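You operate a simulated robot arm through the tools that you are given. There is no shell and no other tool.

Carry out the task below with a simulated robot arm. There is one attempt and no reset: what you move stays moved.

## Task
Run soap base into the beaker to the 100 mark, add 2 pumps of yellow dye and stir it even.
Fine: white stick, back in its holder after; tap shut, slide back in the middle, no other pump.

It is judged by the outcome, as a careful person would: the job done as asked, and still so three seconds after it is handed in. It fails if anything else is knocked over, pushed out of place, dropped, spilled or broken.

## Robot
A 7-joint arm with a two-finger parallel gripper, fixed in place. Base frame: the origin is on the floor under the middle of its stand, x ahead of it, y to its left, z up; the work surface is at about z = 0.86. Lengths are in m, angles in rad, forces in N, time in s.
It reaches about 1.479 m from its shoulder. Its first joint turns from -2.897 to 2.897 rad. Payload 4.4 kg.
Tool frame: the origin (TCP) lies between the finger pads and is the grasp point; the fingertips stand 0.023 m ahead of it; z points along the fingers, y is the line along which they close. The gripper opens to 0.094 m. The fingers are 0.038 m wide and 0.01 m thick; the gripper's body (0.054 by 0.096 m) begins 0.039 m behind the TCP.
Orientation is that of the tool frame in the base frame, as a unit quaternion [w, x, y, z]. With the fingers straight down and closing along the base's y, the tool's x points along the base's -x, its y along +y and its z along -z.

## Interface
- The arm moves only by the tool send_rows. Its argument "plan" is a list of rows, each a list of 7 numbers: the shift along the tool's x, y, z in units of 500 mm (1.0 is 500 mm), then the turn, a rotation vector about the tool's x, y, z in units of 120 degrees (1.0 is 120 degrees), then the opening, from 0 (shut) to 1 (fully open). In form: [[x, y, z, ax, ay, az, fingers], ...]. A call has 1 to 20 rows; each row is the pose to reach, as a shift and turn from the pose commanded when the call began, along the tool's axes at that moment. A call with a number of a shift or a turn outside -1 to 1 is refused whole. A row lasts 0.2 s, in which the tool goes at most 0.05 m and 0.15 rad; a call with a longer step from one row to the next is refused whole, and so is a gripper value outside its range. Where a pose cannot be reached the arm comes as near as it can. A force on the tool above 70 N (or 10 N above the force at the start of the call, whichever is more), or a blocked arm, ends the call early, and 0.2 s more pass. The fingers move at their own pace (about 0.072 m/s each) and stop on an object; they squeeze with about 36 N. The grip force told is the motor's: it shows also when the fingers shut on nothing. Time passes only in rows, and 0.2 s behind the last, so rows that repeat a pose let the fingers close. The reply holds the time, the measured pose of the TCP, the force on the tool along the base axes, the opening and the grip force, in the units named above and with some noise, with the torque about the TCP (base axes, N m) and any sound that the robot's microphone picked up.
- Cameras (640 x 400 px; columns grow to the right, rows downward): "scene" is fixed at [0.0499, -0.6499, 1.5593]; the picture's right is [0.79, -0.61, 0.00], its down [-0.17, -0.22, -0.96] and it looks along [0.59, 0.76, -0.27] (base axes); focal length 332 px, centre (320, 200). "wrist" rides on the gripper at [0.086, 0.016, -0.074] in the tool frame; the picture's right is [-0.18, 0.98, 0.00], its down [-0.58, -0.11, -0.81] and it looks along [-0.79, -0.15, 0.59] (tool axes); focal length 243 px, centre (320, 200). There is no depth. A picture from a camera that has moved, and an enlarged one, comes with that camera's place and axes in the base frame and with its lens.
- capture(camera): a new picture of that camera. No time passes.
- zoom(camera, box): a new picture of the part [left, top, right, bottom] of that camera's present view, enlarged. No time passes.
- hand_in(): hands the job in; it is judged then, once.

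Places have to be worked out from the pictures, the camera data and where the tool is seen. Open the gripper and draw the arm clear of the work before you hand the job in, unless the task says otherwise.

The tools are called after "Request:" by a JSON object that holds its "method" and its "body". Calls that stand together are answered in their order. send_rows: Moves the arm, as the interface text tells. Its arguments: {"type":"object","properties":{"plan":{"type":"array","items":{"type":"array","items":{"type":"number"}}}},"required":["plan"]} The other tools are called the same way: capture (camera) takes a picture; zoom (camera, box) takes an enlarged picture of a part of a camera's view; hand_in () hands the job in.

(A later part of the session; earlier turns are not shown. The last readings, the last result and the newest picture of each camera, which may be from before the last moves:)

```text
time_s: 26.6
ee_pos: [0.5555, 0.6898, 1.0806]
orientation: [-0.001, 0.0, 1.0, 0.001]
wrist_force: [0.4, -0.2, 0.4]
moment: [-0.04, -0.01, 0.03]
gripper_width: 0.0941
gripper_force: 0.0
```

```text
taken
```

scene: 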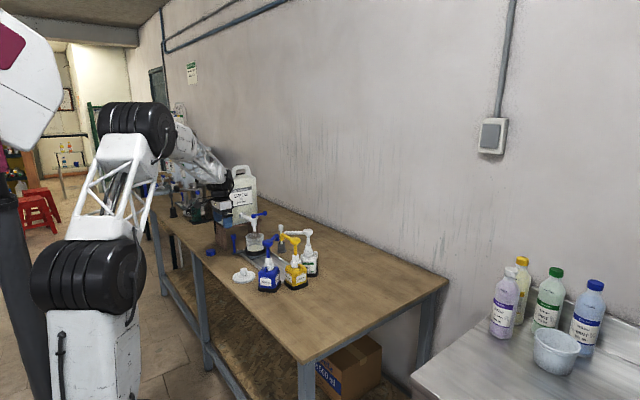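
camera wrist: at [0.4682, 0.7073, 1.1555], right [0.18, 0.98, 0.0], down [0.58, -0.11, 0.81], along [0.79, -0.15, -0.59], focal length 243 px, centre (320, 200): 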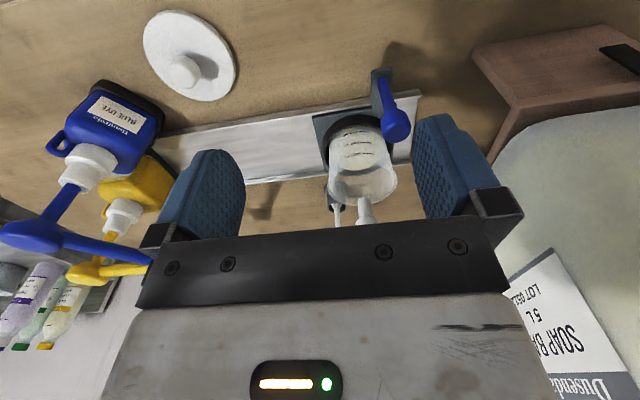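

The beaker is visible between the fingers, so I'll zoom in on its marks.

Request:
{"method": "zoom", "body": {"camera": "wrist", "box": [320, 100, 416, 210]}}

Request:
{"method": "zoom", "body": {"camera": "wrist", "box": [332, 115, 396, 155]}}

Request:
{"method": "zoom", "body": {"camera": "scene", "box": [246, 239, 266, 253]}}

```text
3.64 times, centred on (368, 155) of wrist
camera zoom: at [0.4682, 0.7073, 1.1555], right [0.18, 0.98, 0.0], down [0.58, -0.11, 0.81], along [0.79, -0.15, -0.59], focal length 882 px, centre (146, 364)
```

zoom: 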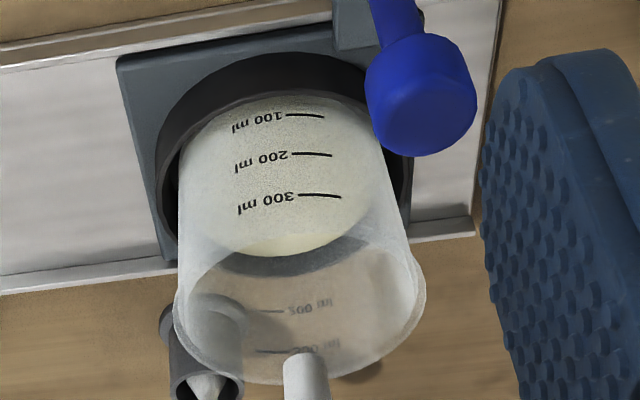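

```text
10.00 times, centred on (364, 135) of wrist
camera zoom: at [0.4682, 0.7073, 1.1555], right [0.18, 0.98, 0.0], down [0.58, -0.11, 0.81], along [0.79, -0.15, -0.59], focal length 2426 px, centre (-120, 850)
```

zoom: 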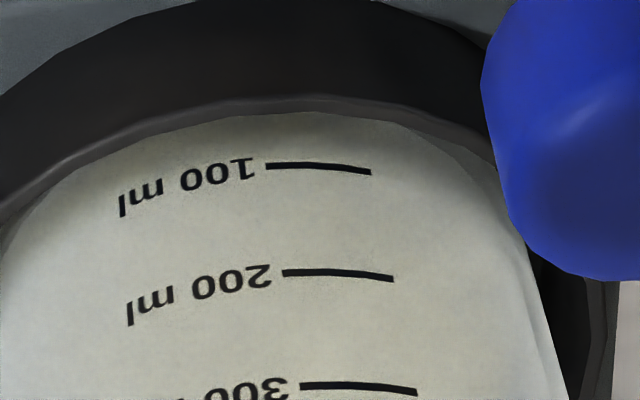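

```text
16.00 times, centred on (256, 246) of scene
camera zoom: at [0.0499, -0.6499, 1.5593], right [0.79, -0.61, 0.0], down [-0.17, -0.22, -0.96], along [0.59, 0.76, -0.27], focal length 5312 px, centre (1344, -536)
```

zoom: 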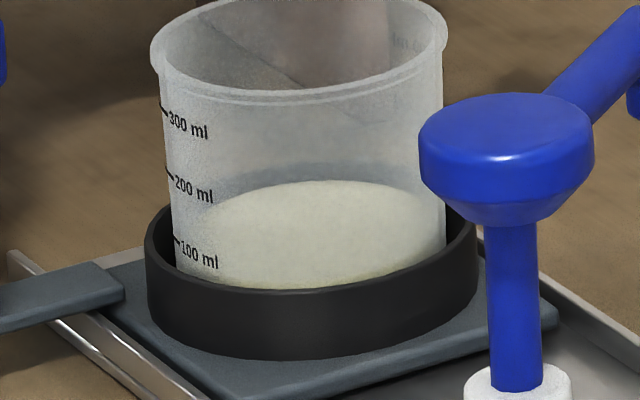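

The two cameras disagree a little on the level. I'll take sharper zooms of the liquid's far edge in both views, and the far-side tick marks help as a calibration.

Request:
{"method": "zoom", "body": {"camera": "wrist", "box": [326, 145, 390, 210]}}

Request:
{"method": "zoom", "body": {"camera": "scene", "box": [250, 236, 266, 246]}}

```text
6.15 times, centred on (358, 178) of wrist
camera zoom: at [0.4682, 0.7073, 1.1555], right [0.18, 0.98, 0.0], down [0.58, -0.11, 0.81], along [0.79, -0.15, -0.59], focal length 1493 px, centre (86, 338)
```

zoom: 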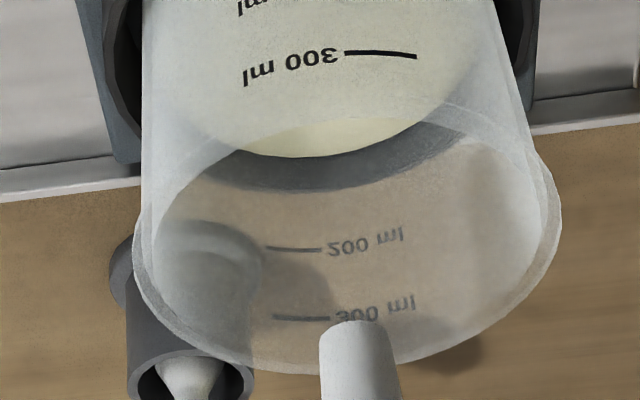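

```text
16.00 times, centred on (258, 241) of scene
camera zoom: at [0.0499, -0.6499, 1.5593], right [0.79, -0.61, 0.0], down [-0.17, -0.22, -0.96], along [0.59, 0.76, -0.27], focal length 5312 px, centre (1312, -456)
```

zoom: 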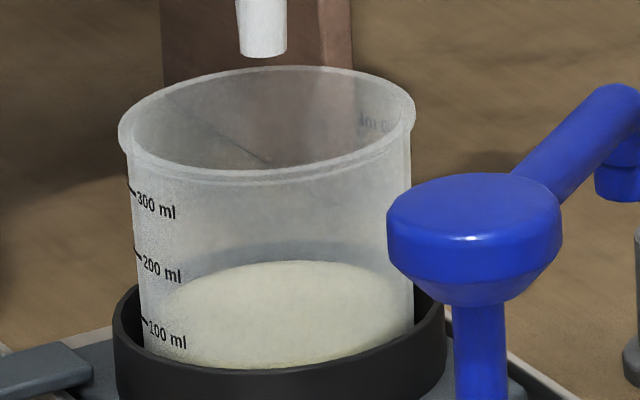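

A level sight would settle this. I'll pitch the gripper about 36° so the wrist camera looks horizontally at the beaker from about z = 0.94, staying at x ≈ 0.55, clear of the handle.

Request:
{"method": "send_rows", "body": {"plan": [[0.002, -0.004, 0.02, 0, -0.05, 0, 1], [0.004, -0.008, 0.05, 0, -0.1, 0, 1], [0.006, -0.012, 0.1, 0, -0.15, 0, 1], [0.008, -0.016, 0.16, 0, -0.2, 0, 1], [0.01, -0.02, 0.22, 0, -0.25, 0, 1], [0.011, -0.02, 0.26, 0, -0.28, 0, 1], [0.011, -0.02, 0.275, 0, -0.3, 0, 1]]}}

Request:
{"method": "capture", "body": {"camera": "wrist"}}

Request:
{"method": "zoom", "body": {"camera": "scene", "box": [190, 190, 318, 270]}}

```text
time_s: 28.2
ee_pos: [0.5502, 0.6793, 0.9443]
orientation: [0.309, 0.0, 0.951, 0.0]
wrist_force: [-1.3, -0.7, -0.3]
moment: [-0.02, 0.0, 0.0]
gripper_width: 0.0941
gripper_force: 0.1
```

```text
taken
camera wrist: at [0.4356, 0.697, 0.9533], right [0.15, 0.98, 0.11], down [0.0, -0.11, 0.99], along [0.99, -0.15, -0.01], focal length 243 px, centre (320, 200)
```

wrist: 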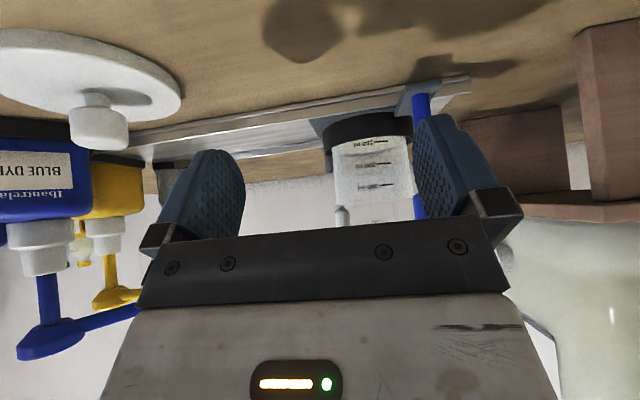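

```text
5.00 times, centred on (254, 230) of scene
camera zoom: at [0.0499, -0.6499, 1.5593], right [0.79, -0.61, 0.0], down [-0.17, -0.22, -0.96], along [0.59, 0.76, -0.27], focal length 1660 px, centre (650, 50)
```

zoom: 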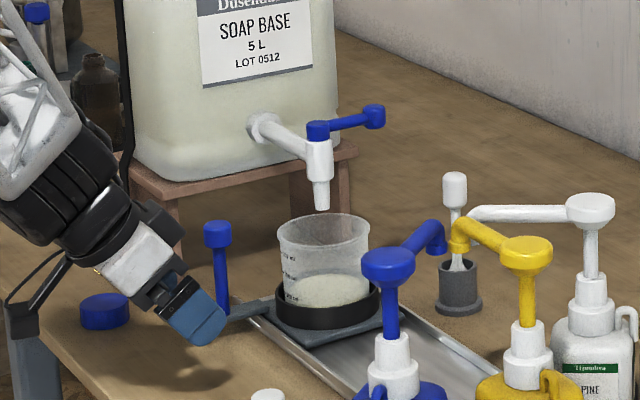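

The view is now level. I'll zoom in on the marks.

Request:
{"method": "zoom", "body": {"camera": "wrist", "box": [326, 110, 422, 170]}}

Request:
{"method": "zoom", "body": {"camera": "wrist", "box": [330, 160, 420, 225]}}

```text
6.67 times, centred on (374, 140) of wrist
camera zoom: at [0.4356, 0.697, 0.9533], right [0.15, 0.98, 0.11], down [0.0, -0.11, 0.99], along [0.99, -0.15, -0.01], focal length 1618 px, centre (-40, 600)
```

zoom: 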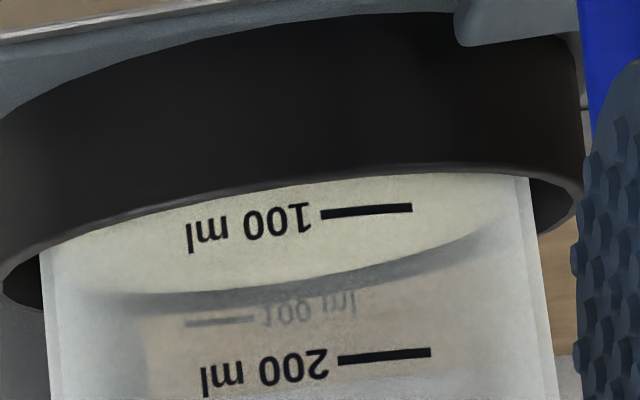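

```text
6.15 times, centred on (375, 192) of wrist
camera zoom: at [0.4356, 0.697, 0.9533], right [0.15, 0.98, 0.11], down [0.0, -0.11, 0.99], along [0.99, -0.15, -0.01], focal length 1493 px, centre (-18, 246)
```

zoom: 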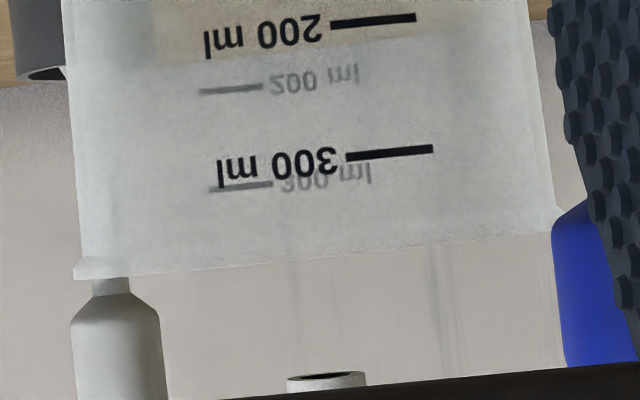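

In the level view the liquid's far edge sits about 28 px below the far 100 tick, where 100 ml spans about 110 px. That puts it at roughly 75 ml, so it needs about 25 ml more. I'll straighten up, go back over the lever knob and lower around it.

Request:
{"method": "send_rows", "body": {"plan": [[-0.0436, 0, -0.06, 0, 0.05, 0, 1], [-0.0872, 0, -0.12, 0, 0.1, 0, 1], [-0.1308, 0, -0.18, 0, 0.15, 0, 1], [-0.1744, 0, -0.24, 0, 0.2, 0, 0.9], [-0.218, 0, -0.3, 0, 0.25, 0, 0.8], [-0.2616, 0, -0.36, 0, 0.3, 0, 0.7], [-0.333, 0.0138, -0.308, 0, 0.3, 0, 0.6], [-0.4044, 0.0276, -0.256, 0, 0.3, 0, 0.6], [-0.4758, 0.0414, -0.204, 0, 0.3, 0, 0.6], [-0.5472, 0.055, -0.152, 0, 0.3, 0, 0.6], [-0.6184, 0.0688, -0.1008, 0, 0.3, 0, 0.6], [-0.6184, 0.0688, -0.1008, 0, 0.3, 0, 0.6]]}}

Request:
{"method": "capture", "body": {"camera": "wrist"}}

Request:
{"method": "zoom", "body": {"camera": "scene", "box": [246, 239, 266, 253]}}

```text
time_s: 30.8
ee_pos: [0.771, 0.7174, 1.1657]
orientation: [0.0, 0.0, 1.0, 0.0]
wrist_force: [0.2, 0.2, 0.8]
moment: [0.03, 0.02, 0.02]
gripper_width: 0.0566
gripper_force: 0.0
```

```text
taken
camera wrist: at [0.6836, 0.7333, 1.2408], right [0.18, 0.98, 0.0], down [0.58, -0.11, 0.81], along [0.79, -0.15, -0.59], focal length 243 px, centre (320, 200)
```

wrist: 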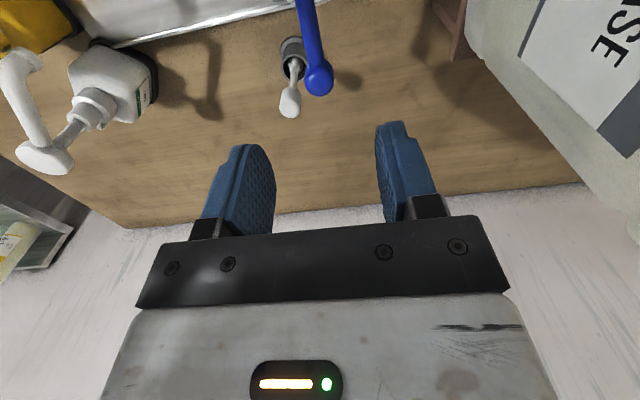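

```text
16.00 times, centred on (256, 246) of scene
camera zoom: at [0.0499, -0.6499, 1.5593], right [0.79, -0.61, 0.0], down [-0.17, -0.22, -0.96], along [0.59, 0.76, -0.27], focal length 5312 px, centre (1344, -536)
```

zoom: 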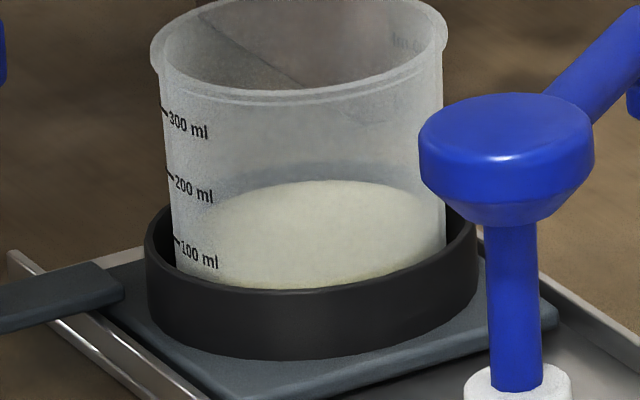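

The level hasn't changed, so the tap is properly shut. I'll lower around the knob and grip it.

Request:
{"method": "send_rows", "body": {"plan": [[0, 0, 0.08, 0, 0, 0, 0.6], [0, 0, 0.15, 0, 0, 0, 0.6], [0, 0, 0.2, 0, 0, 0, 0.5], [0, 0, 0.2, 0, 0, 0, 0.3], [0, 0, 0.2, 0, 0, 0, 0.15], [0, 0, 0.2, 0, 0, 0, 0.15], [0, 0, 0.2, 0, 0, 0, 0.15]]}}

Request:
{"method": "zoom", "body": {"camera": "scene", "box": [229, 205, 309, 255]}}

```text
time_s: 32.4
ee_pos: [0.7709, 0.7156, 1.068]
orientation: [0.0, 0.0, 1.0, -0.001]
wrist_force: [-3.5, -13.8, 2.6]
moment: [-0.12, 0.12, 0.09]
gripper_width: 0.0215
gripper_force: 44.2
```

```text
8.00 times, centred on (269, 230) of scene
camera zoom: at [0.0499, -0.6499, 1.5593], right [0.79, -0.61, 0.0], down [-0.17, -0.22, -0.96], along [0.59, 0.76, -0.27], focal length 2656 px, centre (728, -40)
```

zoom: 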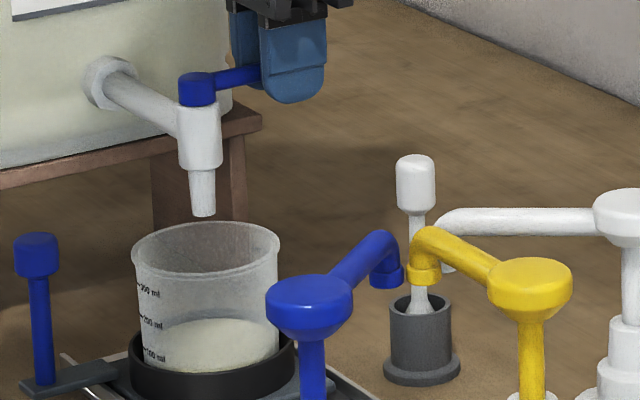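

The lever is gripped again. I'll open to the same angle as before and check at once.

Request:
{"method": "send_rows", "body": {"plan": [[0.0011, -0.0165, 0, 0, 0, 0.0657, 0.15], [0.0045, -0.0326, 0, 0, 0, 0.1313, 0.15], [0.0101, -0.0481, 0, 0, 0, 0.197, 0.15], [0.0177, -0.0627, 0, 0, 0, 0.2626, 0.15], [0.0177, -0.0627, 0, 0, 0, 0.2626, 0.15], [0.0177, -0.0627, 0, 0, 0, 0.2626, 0.15]]}}

Request:
{"method": "zoom", "body": {"camera": "scene", "box": [246, 239, 266, 253]}}

```text
time_s: 33.8
ee_pos: [0.7621, 0.6851, 1.0662]
orientation: [0.001, 0.271, 0.962, -0.001]
wrist_force: [-26.7, 17.0, 12.3]
moment: [0.07, 0.11, -0.01]
gripper_width: 0.0217
gripper_force: 44.9
```

```text
16.00 times, centred on (256, 246) of scene
camera zoom: at [0.0499, -0.6499, 1.5593], right [0.79, -0.61, 0.0], down [-0.17, -0.22, -0.96], along [0.59, 0.76, -0.27], focal length 5312 px, centre (1344, -536)
```

zoom: 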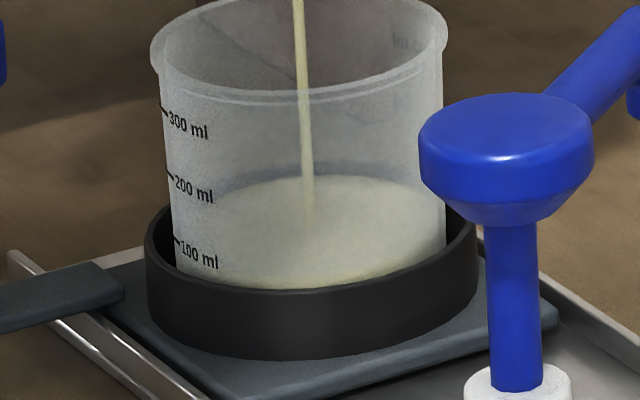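

Back edge is at about row 176, roughly 83 ml, and the target is about row 165. I'll hold 0.8 s more and re-check.

Request:
{"method": "send_rows", "body": {"plan": [[0, 0, 0, 0, 0, 0, 0.15], [0, 0, 0, 0, 0, 0, 0.15], [0, 0, 0, 0, 0, 0, 0.15]]}}

Request:
{"method": "zoom", "body": {"camera": "scene", "box": [246, 239, 266, 253]}}

```text
time_s: 34.6
ee_pos: [0.7628, 0.6843, 1.0658]
orientation: [0.001, 0.271, 0.963, -0.001]
wrist_force: [-25.3, 15.8, 12.7]
moment: [0.05, 0.06, 0.0]
gripper_width: 0.0216
gripper_force: 44.5
```

```text
16.00 times, centred on (256, 246) of scene
camera zoom: at [0.0499, -0.6499, 1.5593], right [0.79, -0.61, 0.0], down [-0.17, -0.22, -0.96], along [0.59, 0.76, -0.27], focal length 5312 px, centre (1344, -536)
```

zoom: 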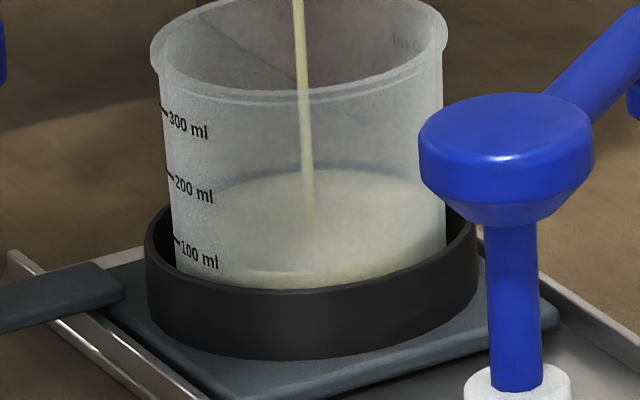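

Back edge is at row 170, about 93 ml. I'll give it one more 0.2 s and then close the tap, which adds about 3 ml as it shuts.

Request:
{"method": "send_rows", "body": {"plan": [[0, 0, 0, 0, 0, 0, 0.15], [0.0011, 0.0165, 0, 0, 0, -0.0657, 0.15], [0.0045, 0.0326, 0, 0, 0, -0.1313, 0.15], [0.0101, 0.0481, 0, 0, 0, -0.197, 0.15], [0.0177, 0.0635, 0, 0, 0, -0.2626, 0.15], [0.0177, 0.0645, 0, 0, 0, -0.2626, 0.15]]}}

Request:
{"method": "zoom", "body": {"camera": "scene", "box": [246, 239, 266, 253]}}

Request:
{"method": "zoom", "body": {"camera": "scene", "box": [229, 205, 309, 255]}}

```text
time_s: 36.0
ee_pos: [0.7726, 0.7171, 1.0663]
orientation: [0.0, -0.001, 1.0, -0.001]
wrist_force: [-10.7, -18.7, 5.4]
moment: [-0.21, -0.36, 0.13]
gripper_width: 0.0213
gripper_force: 44.6
```

```text
16.00 times, centred on (256, 246) of scene
camera zoom: at [0.0499, -0.6499, 1.5593], right [0.79, -0.61, 0.0], down [-0.17, -0.22, -0.96], along [0.59, 0.76, -0.27], focal length 5312 px, centre (1344, -536)
```

zoom: 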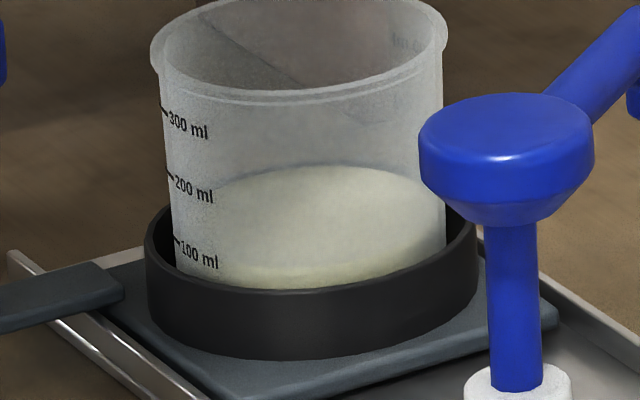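

```text
8.00 times, centred on (269, 230) of scene
camera zoom: at [0.0499, -0.6499, 1.5593], right [0.79, -0.61, 0.0], down [-0.17, -0.22, -0.96], along [0.59, 0.76, -0.27], focal length 2656 px, centre (728, -40)
```

zoom: 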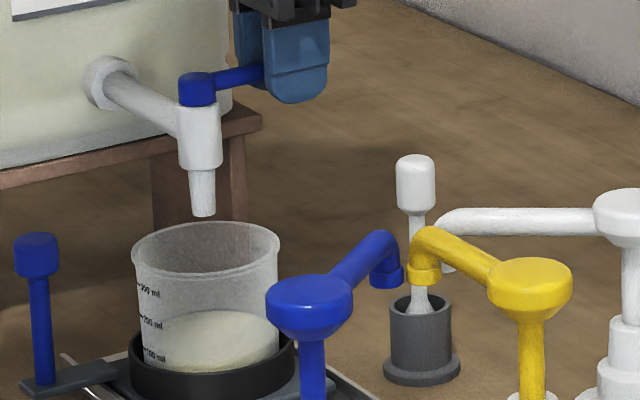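

Back edge is at about row 166, near 98–100 ml, and the stream has stopped. I'll release the lever and go back to the level view to verify.

Request:
{"method": "send_rows", "body": {"plan": [[0, 0, 0, 0, 0, 0, 0.4], [0, 0, 0, 0, 0, 0, 0.6], [0, 0, -0.07, 0, 0, 0, 0.7], [0, 0, -0.14, 0, 0, 0, 0.8], [0, 0, -0.2, 0, 0, 0, 1], [0.088, -0.014, -0.2, 0, 0, 0, 1], [0.176, -0.028, -0.2, 0, 0, 0, 1], [0.264, -0.042, -0.2, 0, 0, 0, 1], [0.352, -0.056, -0.2, 0, 0, 0, 1], [0.441, -0.0706, -0.2, 0, 0, 0, 1], [0.441, -0.0706, -0.14, 0, -0.05, 0, 1], [0.441, -0.0706, -0.08, 0, -0.1, 0, 1], [0.441, -0.0706, -0.01, 0, -0.15, 0, 1], [0.441, -0.0706, 0.06, 0, -0.2, 0, 1], [0.441, -0.0706, 0.13, 0, -0.25, 0, 1], [0.441, -0.0706, 0.2, 0, -0.3, 0, 1], [0.441, -0.0706, 0.245, 0, -0.3, 0, 1], [0.441, -0.0706, 0.245, 0, -0.3, 0, 1]]}}

Request:
{"method": "zoom", "body": {"camera": "wrist", "box": [326, 110, 422, 170]}}

Request:
{"method": "zoom", "body": {"camera": "scene", "box": [190, 190, 318, 270]}}

```text
time_s: 39.8
ee_pos: [0.5526, 0.6816, 0.9425]
orientation: [0.309, 0.0, 0.951, 0.0]
wrist_force: [0.1, -0.4, 0.4]
moment: [-0.01, 0.01, 0.0]
gripper_width: 0.0942
gripper_force: 0.0
```

```text
6.67 times, centred on (374, 140) of wrist
camera zoom: at [0.4372, 0.6988, 0.9525], right [0.15, 0.98, 0.11], down [0.0, -0.11, 0.99], along [0.99, -0.15, -0.01], focal length 1618 px, centre (-40, 600)
```

zoom: 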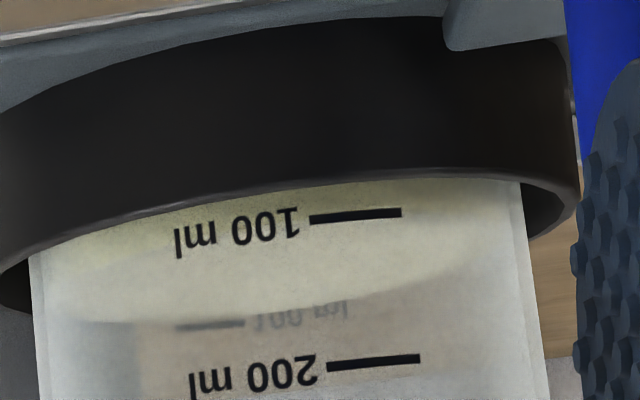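

```text
5.00 times, centred on (254, 230) of scene
camera zoom: at [0.0499, -0.6499, 1.5593], right [0.79, -0.61, 0.0], down [-0.17, -0.22, -0.96], along [0.59, 0.76, -0.27], focal length 1660 px, centre (650, 50)
```

zoom: 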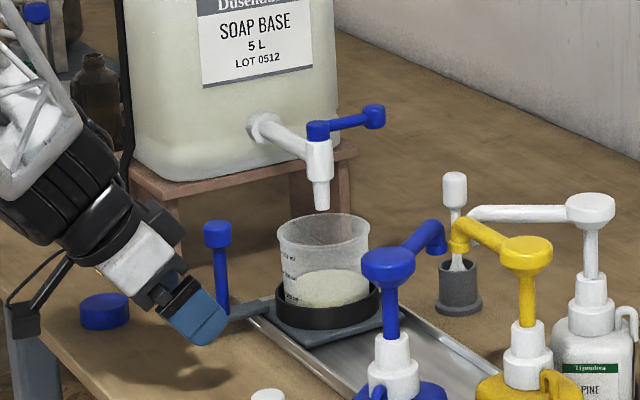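

The liquid's far edge now almost touches the far 100 tick. I'll zoom in further to read the near contact line as well.

Request:
{"method": "zoom", "body": {"camera": "wrist", "box": [340, 130, 396, 165]}}

Request:
{"method": "zoom", "body": {"camera": "wrist", "box": [366, 132, 398, 152]}}

```text
11.43 times, centred on (368, 148) of wrist
camera zoom: at [0.4372, 0.6988, 0.9525], right [0.15, 0.98, 0.11], down [0.0, -0.11, 0.99], along [0.99, -0.15, -0.01], focal length 2773 px, centre (-229, 800)
```

zoom: 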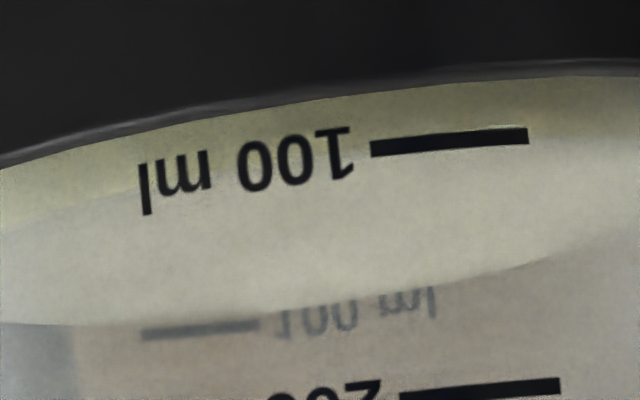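

```text
16.00 times, centred on (382, 142) of wrist
camera zoom: at [0.4372, 0.6988, 0.9525], right [0.15, 0.98, 0.11], down [0.0, -0.11, 0.99], along [0.99, -0.15, -0.01], focal length 3882 px, centre (-672, 1128)
```

zoom: 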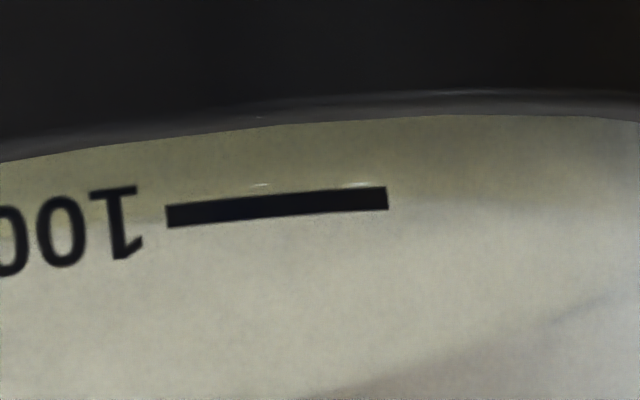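

The boundary between the liquid's side and its surface passes right through the near 100 tick, so the fill is right. The tap is shut, so I'll straighten up and go back onto the slide handle.

Request:
{"method": "send_rows", "body": {"plan": [[-0.0314, 0, -0.0431, 0, 0.05, 0, 1], [-0.0627, 0, -0.0863, 0, 0.1, 0, 1], [-0.0941, 0, -0.1294, 0, 0.15, 0, 1], [-0.1254, 0, -0.1726, 0, 0.2, 0, 1], [-0.1568, 0, -0.2157, 0, 0.25, 0, 1], [-0.1881, 0, -0.2589, 0, 0.3, 0, 1], [-0.2393, 0.0631, -0.2218, 0, 0.3, 0, 1], [-0.2904, 0.1262, -0.1846, 0, 0.3, 0, 1], [-0.2494, 0.1262, -0.1282, 0, 0.3, 0, 1], [-0.2084, 0.1262, -0.0718, 0, 0.3, 0, 1], [-0.1674, 0.1262, -0.0153, 0, 0.3, 0, 1], [-0.1264, 0.1262, 0.0411, 0, 0.3, 0, 1], [-0.1264, 0.1262, 0.0411, 0, 0.3, 0, 1]]}}

Request:
{"method": "capture", "body": {"camera": "wrist"}}

```text
time_s: 42.6
ee_pos: [0.6132, 0.7434, 0.9637]
orientation: [0.0, 0.001, 1.0, 0.0]
wrist_force: [0.1, -0.3, -0.7]
moment: [-0.03, -0.02, -0.04]
gripper_width: 0.0941
gripper_force: 0.1
```

```text
taken
camera wrist: at [0.5266, 0.7606, 1.0379], right [0.18, 0.98, 0.0], down [0.58, -0.11, 0.81], along [0.79, -0.15, -0.59], focal length 243 px, centre (320, 200)
```

wrist: 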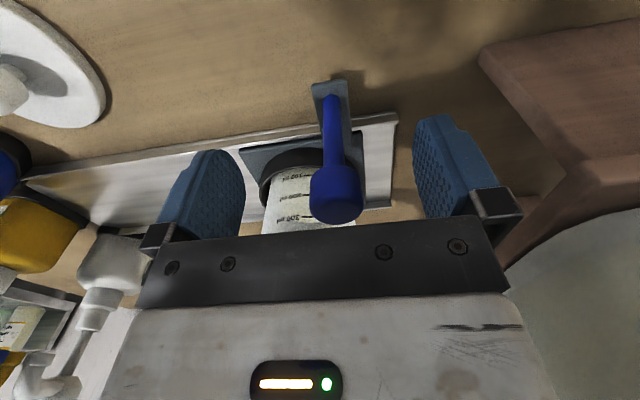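

The knob looks about 6 mm toward +y of the finger centre. I'll shift to centre on it, then close.

Request:
{"method": "send_rows", "body": {"plan": [[0, 0.006, 0, 0, 0, 0, 1], [0, 0.012, 0, 0, 0, 0, 0.7], [0, 0.012, 0, 0, 0, 0, 0.5], [0, 0.012, 0, 0, 0, 0, 0.35], [0, 0.012, 0, 0, 0, 0, 0.25], [0, 0.012, 0, 0, 0, 0, 0.2], [0, 0.012, 0, 0, 0, 0, 0.2]]}}

Request:
{"method": "zoom", "body": {"camera": "scene", "box": [205, 195, 317, 265]}}

```text
time_s: 44.2
ee_pos: [0.6145, 0.7505, 0.9642]
orientation: [0.0, 0.0, 1.0, 0.0]
wrist_force: [0.0, 0.4, -2.0]
moment: [0.45, 0.1, -0.02]
gripper_width: 0.0259
gripper_force: 44.9
```

```text
5.71 times, centred on (261, 230) of scene
camera zoom: at [0.0499, -0.6499, 1.5593], right [0.79, -0.61, 0.0], down [-0.17, -0.22, -0.96], along [0.59, 0.76, -0.27], focal length 1897 px, centre (657, 29)
```

zoom: 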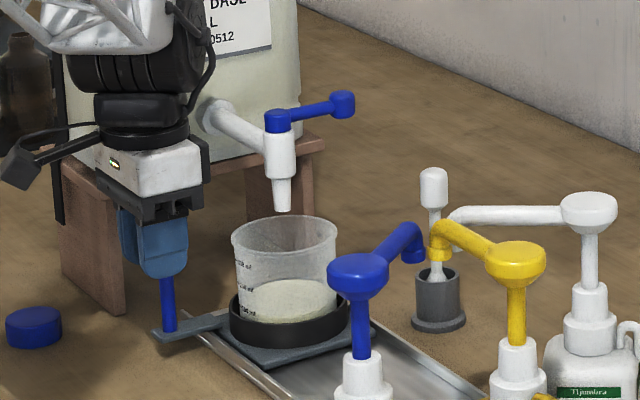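

The knob is gripped. I'll slide smoothly toward the pumps, stopping short first to check position and clearance from the blue pump.

Request:
{"method": "send_rows", "body": {"plan": [[0, -0.01, 0, 0, 0, 0, 0.2], [0, -0.03, 0, 0, 0, 0, 0.2], [0, -0.06, 0, 0, 0, 0, 0.2], [0, -0.1, 0, 0, 0, 0, 0.2], [0, -0.14, 0, 0, 0, 0, 0.2], [0, -0.18, 0, 0, 0, 0, 0.2], [0, -0.22, 0, 0, 0, 0, 0.2], [0, -0.26, 0, 0, 0, 0, 0.2], [0, -0.3, 0, 0, 0, 0, 0.2], [0, -0.34, 0, 0, 0, 0, 0.2], [0, -0.37, 0, 0, 0, 0, 0.2], [0, -0.39, 0, 0, 0, 0, 0.2], [0, -0.4, 0, 0, 0, 0, 0.2]]}}

Request:
{"method": "zoom", "body": {"camera": "scene", "box": [220, 205, 332, 275]}}

Request:
{"method": "capture", "body": {"camera": "wrist"}}

```text
time_s: 47.0
ee_pos: [0.615, 0.5487, 0.9639]
orientation: [0.0, 0.0, 1.0, 0.0]
wrist_force: [-13.1, 0.5, 8.2]
moment: [0.44, -0.59, 0.07]
gripper_width: 0.0256
gripper_force: 44.5
```

```text
5.71 times, centred on (276, 240) of scene
camera zoom: at [0.0499, -0.6499, 1.5593], right [0.79, -0.61, 0.0], down [-0.17, -0.22, -0.96], along [0.59, 0.76, -0.27], focal length 1897 px, centre (571, -29)
```

zoom: 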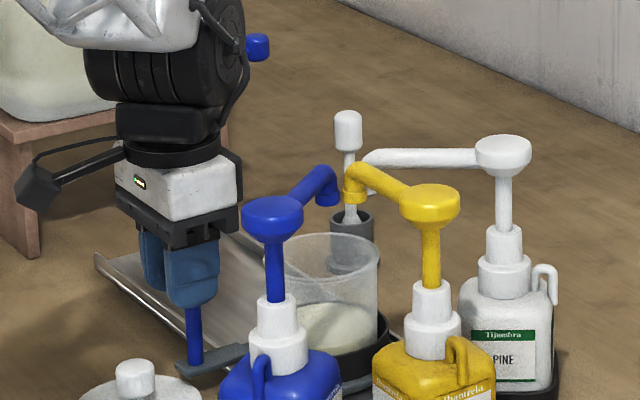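

```text
taken
camera wrist: at [0.5272, 0.5655, 1.038], right [0.18, 0.98, 0.0], down [0.58, -0.11, 0.81], along [0.79, -0.15, -0.59], focal length 243 px, centre (320, 200)
```

wrist: 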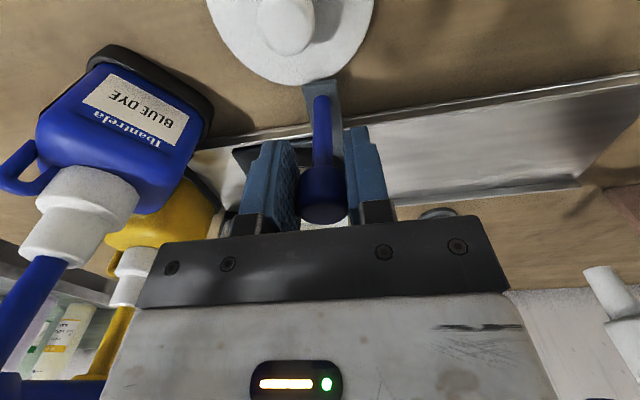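

The handle plate is passing very close to the lid on the table. I'll compare the lid's position with the first picture before going on.

Request:
{"method": "zoom", "body": {"camera": "scene", "box": [225, 215, 335, 300]}}

Request:
{"method": "zoom", "body": {"camera": "scene", "box": [228, 255, 276, 285]}}

Request:
{"method": "zoom", "body": {"camera": "wrist", "box": [200, 0, 400, 125]}}

```text
4.71 times, centred on (280, 258) of scene
camera zoom: at [0.0499, -0.6499, 1.5593], right [0.79, -0.61, 0.0], down [-0.17, -0.22, -0.96], along [0.59, 0.76, -0.27], focal length 1562 px, centre (508, -71)
```

zoom: 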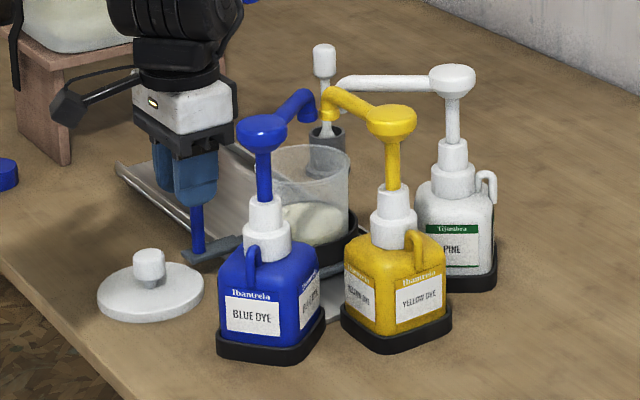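

```text
13.33 times, centred on (252, 270) of scene
camera zoom: at [0.0499, -0.6499, 1.5593], right [0.79, -0.61, 0.0], down [-0.17, -0.22, -0.96], along [0.59, 0.76, -0.27], focal length 4426 px, centre (1227, -733)
```

zoom: 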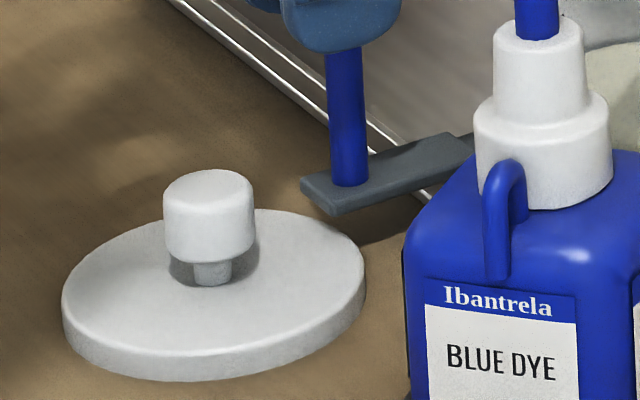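

```text
3.20 times, centred on (300, 62) of wrist
camera zoom: at [0.5272, 0.5655, 1.038], right [0.18, 0.98, 0.0], down [0.58, -0.11, 0.81], along [0.79, -0.15, -0.59], focal length 776 px, centre (384, 640)
```

zoom: 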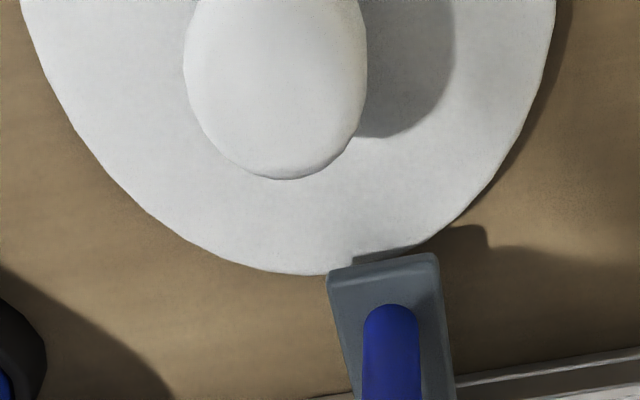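

The lid hasn't moved, and the plate clears it from above. I'll keep sliding slowly toward the nozzles.

Request:
{"method": "send_rows", "body": {"plan": [[0.001, -0.01, 0, 0, 0, 0, 0.2], [0.001, -0.025, 0, 0, 0, 0, 0.2], [0.001, -0.04, 0, 0, 0, 0, 0.2], [0.001, -0.055, 0, 0, 0, 0, 0.2], [0.001, -0.06, 0, 0, 0, 0, 0.2]]}}

Request:
{"method": "zoom", "body": {"camera": "scene", "box": [250, 225, 306, 260]}}

Request:
{"method": "capture", "body": {"camera": "wrist"}}

```text
time_s: 48.2
ee_pos: [0.615, 0.5213, 0.9628]
orientation: [0.0, -0.001, 1.0, 0.0]
wrist_force: [2.3, 21.6, -2.2]
moment: [-0.45, 0.89, 0.11]
gripper_width: 0.0259
gripper_force: 45.4
```

```text
11.43 times, centred on (278, 242) of scene
camera zoom: at [0.0499, -0.6499, 1.5593], right [0.79, -0.61, 0.0], down [-0.17, -0.22, -0.96], along [0.59, 0.76, -0.27], focal length 3794 px, centre (800, -286)
```

zoom: 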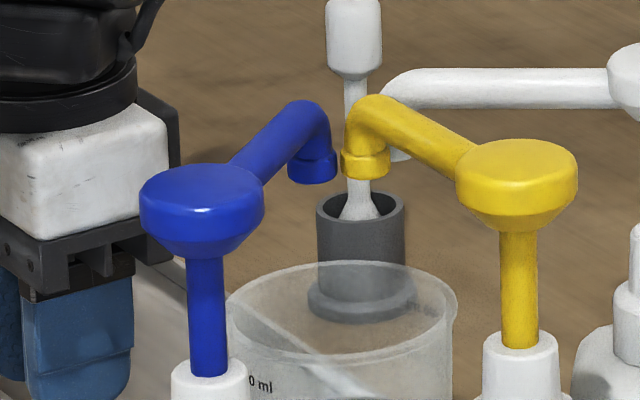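

```text
taken
camera wrist: at [0.5272, 0.5366, 1.038], right [0.18, 0.98, 0.0], down [0.58, -0.11, 0.81], along [0.79, -0.15, -0.59], focal length 243 px, centre (320, 200)
```

wrist: 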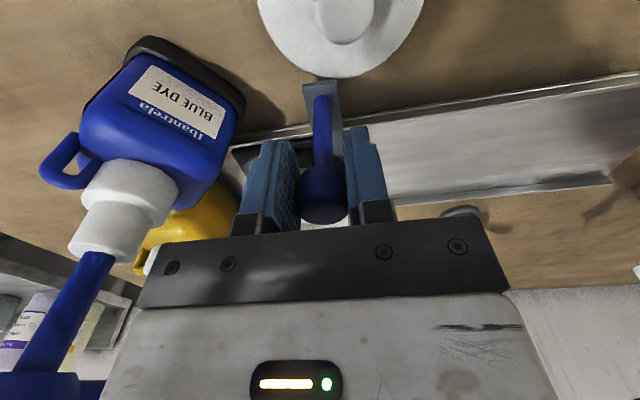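

The slide has reached its end stop (21.6 N along y), which mirrors the tap-side stop. The yellow nozzle projects inside the beaker rim. I'll relax slightly, release the handle with a modest opening because the blue pump is close, and lift straight up.

Request:
{"method": "send_rows", "body": {"plan": [[0, 0.001, 0, 0, 0, 0, 0.2], [0, 0.001, 0, 0, 0, 0, 0.4], [0, 0.001, 0, 0, 0, 0, 0.5], [0, 0.001, 0, 0, 0, 0, 0.5], [0, 0.001, -0.08, 0, 0, 0, 0.5], [0, 0.001, -0.16, 0, 0, 0, 0.5], [0, 0.001, -0.24, 0, 0, 0, 0.5], [0, 0.001, -0.32, 0, 0, 0, 0.5], [0, 0.001, -0.4, 0, 0, 0, 0.5], [0, 0.001, -0.48, 0, 0, 0, 0.3]]}}

Request:
{"method": "capture", "body": {"camera": "wrist"}}

Request:
{"method": "zoom", "body": {"camera": "scene", "box": [225, 215, 335, 300]}}

```text
time_s: 50.4
ee_pos: [0.6156, 0.52, 1.201]
orientation: [-0.001, 0.0, 1.0, 0.0]
wrist_force: [0.2, -0.3, -0.3]
moment: [-0.01, -0.01, -0.03]
gripper_width: 0.0287
gripper_force: 0.0
```

```text
taken
camera wrist: at [0.5289, 0.537, 1.2763], right [0.18, 0.98, 0.0], down [0.58, -0.11, 0.81], along [0.79, -0.15, -0.59], focal length 243 px, centre (320, 200)
```

wrist: 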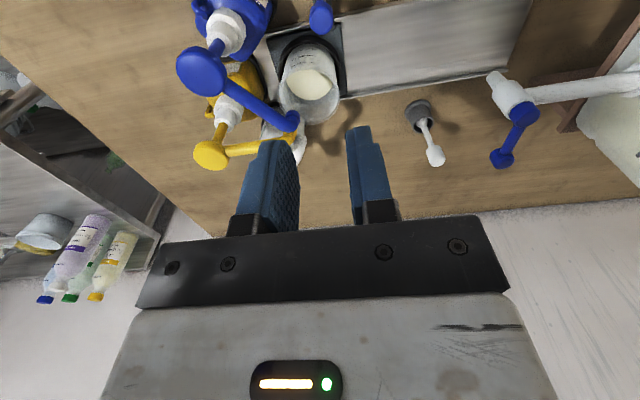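

```text
4.71 times, centred on (280, 258) of scene
camera zoom: at [0.0499, -0.6499, 1.5593], right [0.79, -0.61, 0.0], down [-0.17, -0.22, -0.96], along [0.59, 0.76, -0.27], focal length 1562 px, centre (508, -71)
```

zoom: 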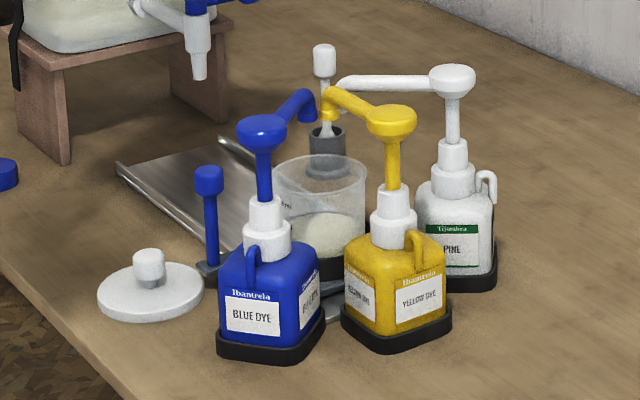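

The lid, pumps and beaker are all in place. The yellow head is at (0.711, 0.364), with its top near z = 1.057. I'll close the fingers and move above it.

Request:
{"method": "send_rows", "body": {"plan": [[-0.0385, -0.0629, 0, 0, 0, 0, 0.1], [-0.077, -0.1258, 0, 0, 0, 0, 0], [-0.1155, -0.1886, 0, 0, 0, 0, 0], [-0.154, -0.2515, 0, 0, 0, 0, 0], [-0.1926, -0.3144, 0, 0, 0, 0, 0], [-0.1926, -0.3144, 0.06, 0, 0, 0, 0], [-0.1926, -0.3144, 0.12, 0, 0, 0, 0], [-0.1926, -0.3144, 0.16, 0, 0, 0, 0]]}}

Request:
{"method": "capture", "body": {"camera": "wrist"}}

Request:
{"method": "zoom", "body": {"camera": "scene", "box": [250, 205, 330, 255]}}

```text
time_s: 52.2
ee_pos: [0.7095, 0.3631, 1.123]
orientation: [0.0, -0.001, 1.0, 0.0]
wrist_force: [0.1, -0.4, -0.7]
moment: [-0.03, 0.02, -0.03]
gripper_width: 0.0
gripper_force: 36.3
```

```text
taken
camera wrist: at [0.6218, 0.3791, 1.1976], right [0.18, 0.98, 0.0], down [0.58, -0.11, 0.81], along [0.79, -0.15, -0.59], focal length 243 px, centre (320, 200)
```

wrist: 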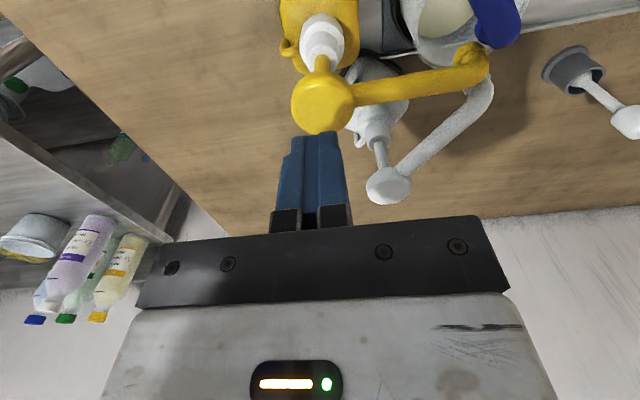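

```text
8.00 times, centred on (290, 230) of scene
camera zoom: at [0.0499, -0.6499, 1.5593], right [0.79, -0.61, 0.0], down [-0.17, -0.22, -0.96], along [0.59, 0.76, -0.27], focal length 2656 px, centre (560, -40)
```

zoom: 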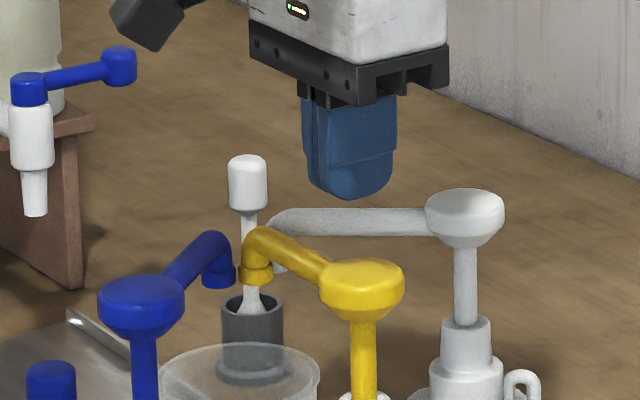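

The fingertips are centred over the yellow head. I'll lower to near contact, then press in small steps while watching the force.

Request:
{"method": "send_rows", "body": {"plan": [[0, 0, 0.04, 0, 0, 0, 0], [0, 0, 0.07, 0, 0, 0, 0], [0, 0, 0.08, 0, 0, 0, 0], [0, 0, 0.09, 0, 0, 0, 0]]}}

Request:
{"method": "zoom", "body": {"camera": "scene", "box": [260, 215, 324, 255]}}

```text
time_s: 53.2
ee_pos: [0.7104, 0.3618, 1.0788]
orientation: [0.001, -0.001, 1.0, 0.001]
wrist_force: [-0.5, 1.5, 2.3]
moment: [0.02, 0.01, 0.0]
gripper_width: 0.0001
gripper_force: 35.7
```

```text
10.00 times, centred on (292, 235) of scene
camera zoom: at [0.0499, -0.6499, 1.5593], right [0.79, -0.61, 0.0], down [-0.17, -0.22, -0.96], along [0.59, 0.76, -0.27], focal length 3320 px, centre (600, -150)
```

zoom: 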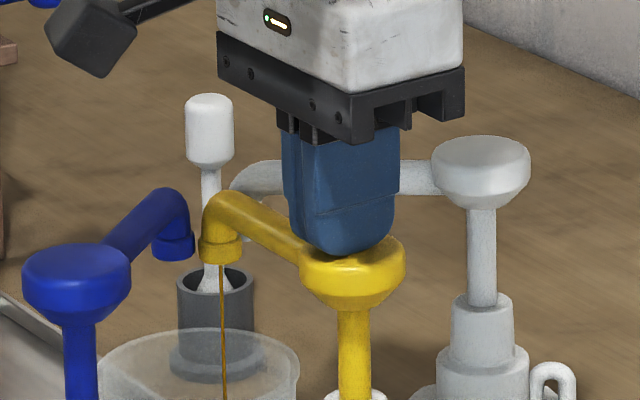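

Light contact has already started a thin dye stream into the beaker. I'll keep pressing steadily toward the bottom of the stroke.

Request:
{"method": "send_rows", "body": {"plan": [[0, 0, 0.01, 0, 0, 0, 0], [0, 0, 0.02, 0, 0, 0, 0], [0, 0, 0.03, 0, 0, 0, 0]]}}

Request:
{"method": "zoom", "body": {"camera": "scene", "box": [260, 215, 324, 255]}}

```text
time_s: 54.0
ee_pos: [0.711, 0.3629, 1.0641]
orientation: [0.0, 0.0, 1.0, -0.001]
wrist_force: [-0.6, 0.2, 5.3]
moment: [0.03, 0.0, -0.04]
gripper_width: 0.0001
gripper_force: 35.7
```

```text
10.00 times, centred on (292, 235) of scene
camera zoom: at [0.0499, -0.6499, 1.5593], right [0.79, -0.61, 0.0], down [-0.17, -0.22, -0.96], along [0.59, 0.76, -0.27], focal length 3320 px, centre (600, -150)
```

zoom: 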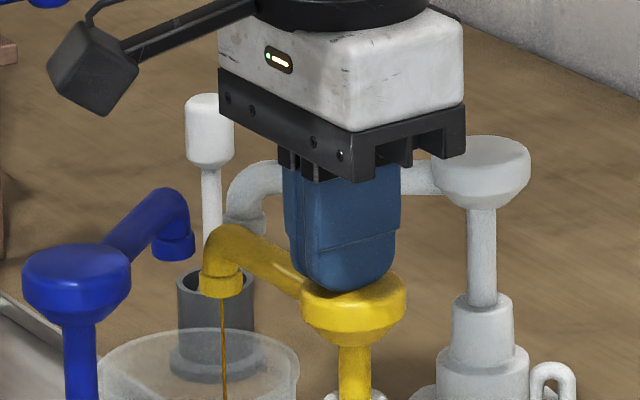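

Spring force is 5.3 N and still light. I'll press further in 4 mm steps until it bottoms.

Request:
{"method": "send_rows", "body": {"plan": [[0, 0, 0.008, 0, 0, 0, 0], [0, 0, 0.016, 0, 0, 0, 0]]}}

Request:
{"method": "zoom", "body": {"camera": "scene", "box": [260, 215, 324, 255]}}

```text
time_s: 54.6
ee_pos: [0.7107, 0.3634, 1.0555]
orientation: [0.0, 0.0, 1.0, 0.001]
wrist_force: [1.5, -4.2, 6.0]
moment: [-0.1, -0.04, 0.03]
gripper_width: 0.0
gripper_force: 36.1
```

```text
10.00 times, centred on (292, 235) of scene
camera zoom: at [0.0499, -0.6499, 1.5593], right [0.79, -0.61, 0.0], down [-0.17, -0.22, -0.96], along [0.59, 0.76, -0.27], focal length 3320 px, centre (600, -150)
```

zoom: 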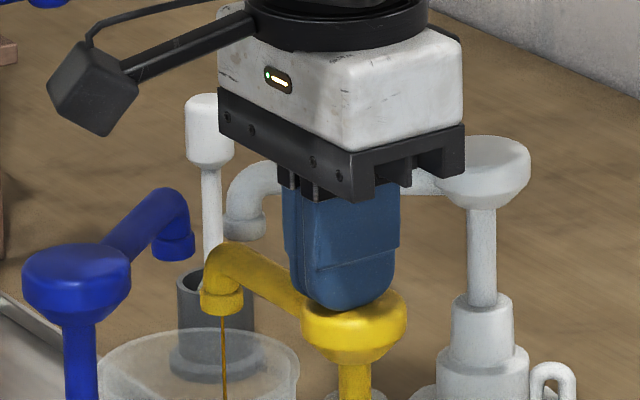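

Still on the spring. Two more 4 mm steps.

Request:
{"method": "send_rows", "body": {"plan": [[0, 0, 0.006, 0, 0, 0, 0], [0, 0, 0.012, 0, 0, 0, 0]]}}

Request:
{"method": "zoom", "body": {"camera": "scene", "box": [260, 215, 324, 255]}}

```text
time_s: 55.2
ee_pos: [0.711, 0.3626, 1.0498]
orientation: [0.001, 0.0, 1.0, 0.0]
wrist_force: [4.3, -2.1, 7.0]
moment: [-0.02, -0.04, -0.02]
gripper_width: 0.0
gripper_force: 35.8
```

```text
10.00 times, centred on (292, 235) of scene
camera zoom: at [0.0499, -0.6499, 1.5593], right [0.79, -0.61, 0.0], down [-0.17, -0.22, -0.96], along [0.59, 0.76, -0.27], focal length 3320 px, centre (600, -150)
```

zoom: 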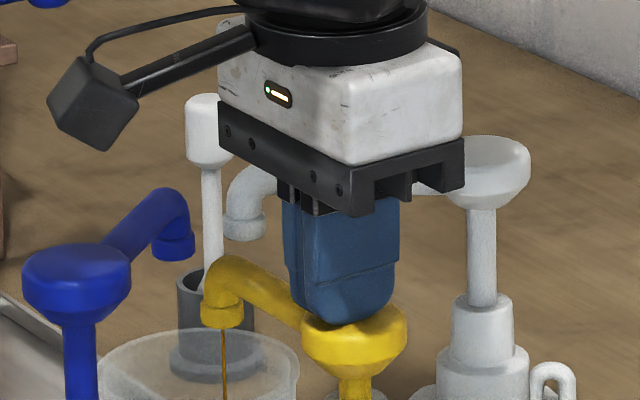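

No bottom stop yet at 7 N, and the stem is nearly in. Two more small steps.

Request:
{"method": "send_rows", "body": {"plan": [[0, 0, 0.006, 0, 0, 0, 0], [0, 0, 0.012, 0, 0, 0, 0]]}}

Request:
{"method": "zoom", "body": {"camera": "scene", "box": [260, 225, 324, 265]}}

```text
time_s: 55.8
ee_pos: [0.7107, 0.3631, 1.0435]
orientation: [0.0, 0.0, 1.0, 0.001]
wrist_force: [1.0, 4.2, 6.6]
moment: [0.1, -0.03, 0.03]
gripper_width: 0.0
gripper_force: 35.5
```

```text
10.00 times, centred on (292, 245) of scene
camera zoom: at [0.0499, -0.6499, 1.5593], right [0.79, -0.61, 0.0], down [-0.17, -0.22, -0.96], along [0.59, 0.76, -0.27], focal length 3320 px, centre (600, -250)
```

zoom: 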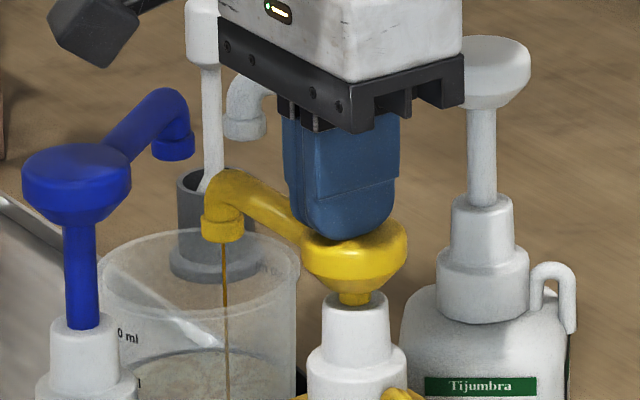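

The head is now just above its collar. I'll press the last few millimetres to the stop.

Request:
{"method": "send_rows", "body": {"plan": [[0, 0, 0.005, 0, 0, 0, 0], [0, 0, 0.01, 0, 0, 0, 0]]}}

Request:
{"method": "zoom", "body": {"camera": "scene", "box": [260, 225, 324, 265]}}

```text
time_s: 56.4
ee_pos: [0.7102, 0.3636, 1.0406]
orientation: [0.001, -0.001, 1.0, 0.002]
wrist_force: [-13.4, -2.1, 32.5]
moment: [-0.02, 0.39, 0.0]
gripper_width: 0.0
gripper_force: 36.1
```

```text
10.00 times, centred on (292, 245) of scene
camera zoom: at [0.0499, -0.6499, 1.5593], right [0.79, -0.61, 0.0], down [-0.17, -0.22, -0.96], along [0.59, 0.76, -0.27], focal length 3320 px, centre (600, -250)
```

zoom: 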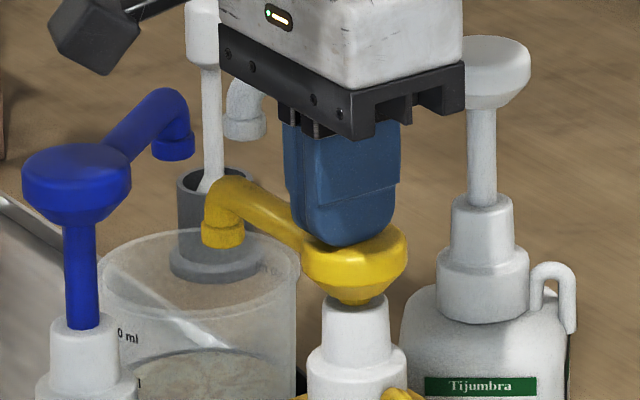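

Force jumped to 32.5 N and the stream stopped, so the stroke is complete. That's one pump. I'll raise the fingers and let the head return fully.

Request:
{"method": "send_rows", "body": {"plan": [[0, 0, -0.02, 0, 0, 0, 0], [0, 0, -0.05, 0, 0, 0, 0], [0, 0, -0.08, 0, 0, 0, 0], [0, 0, -0.12, 0, 0, 0, 0], [0, 0, -0.12, 0, 0, 0, 0], [0, 0, -0.12, 0, 0, 0, 0], [0, 0, -0.12, 0, 0, 0, 0]]}}

Request:
{"method": "zoom", "body": {"camera": "scene", "box": [260, 215, 324, 255]}}

Request:
{"method": "zoom", "body": {"camera": "scene", "box": [225, 215, 335, 300]}}

```text
time_s: 58.0
ee_pos: [0.7089, 0.3628, 1.0975]
orientation: [0.0, -0.001, 1.0, 0.0]
wrist_force: [0.5, -0.7, -0.3]
moment: [0.02, 0.0, 0.0]
gripper_width: 0.0
gripper_force: 36.3
```

```text
10.00 times, centred on (292, 235) of scene
camera zoom: at [0.0499, -0.6499, 1.5593], right [0.79, -0.61, 0.0], down [-0.17, -0.22, -0.96], along [0.59, 0.76, -0.27], focal length 3320 px, centre (600, -150)
```

zoom: 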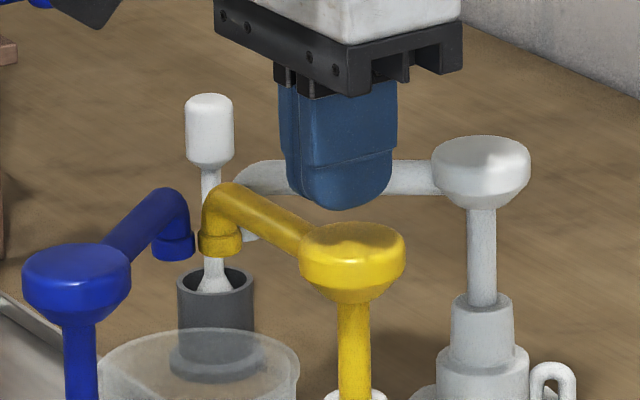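

```text
4.71 times, centred on (280, 258) of scene
camera zoom: at [0.0499, -0.6499, 1.5593], right [0.79, -0.61, 0.0], down [-0.17, -0.22, -0.96], along [0.59, 0.76, -0.27], focal length 1562 px, centre (508, -71)
```

zoom: 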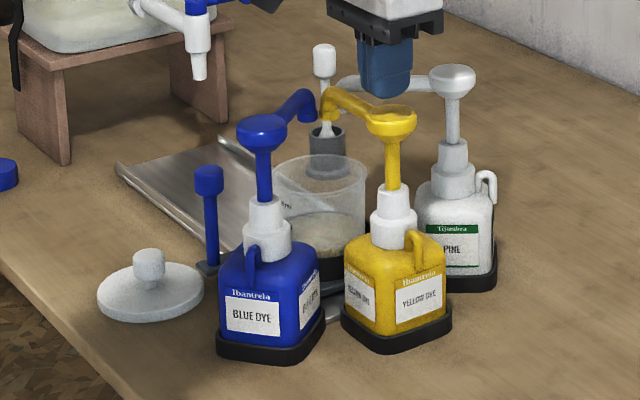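

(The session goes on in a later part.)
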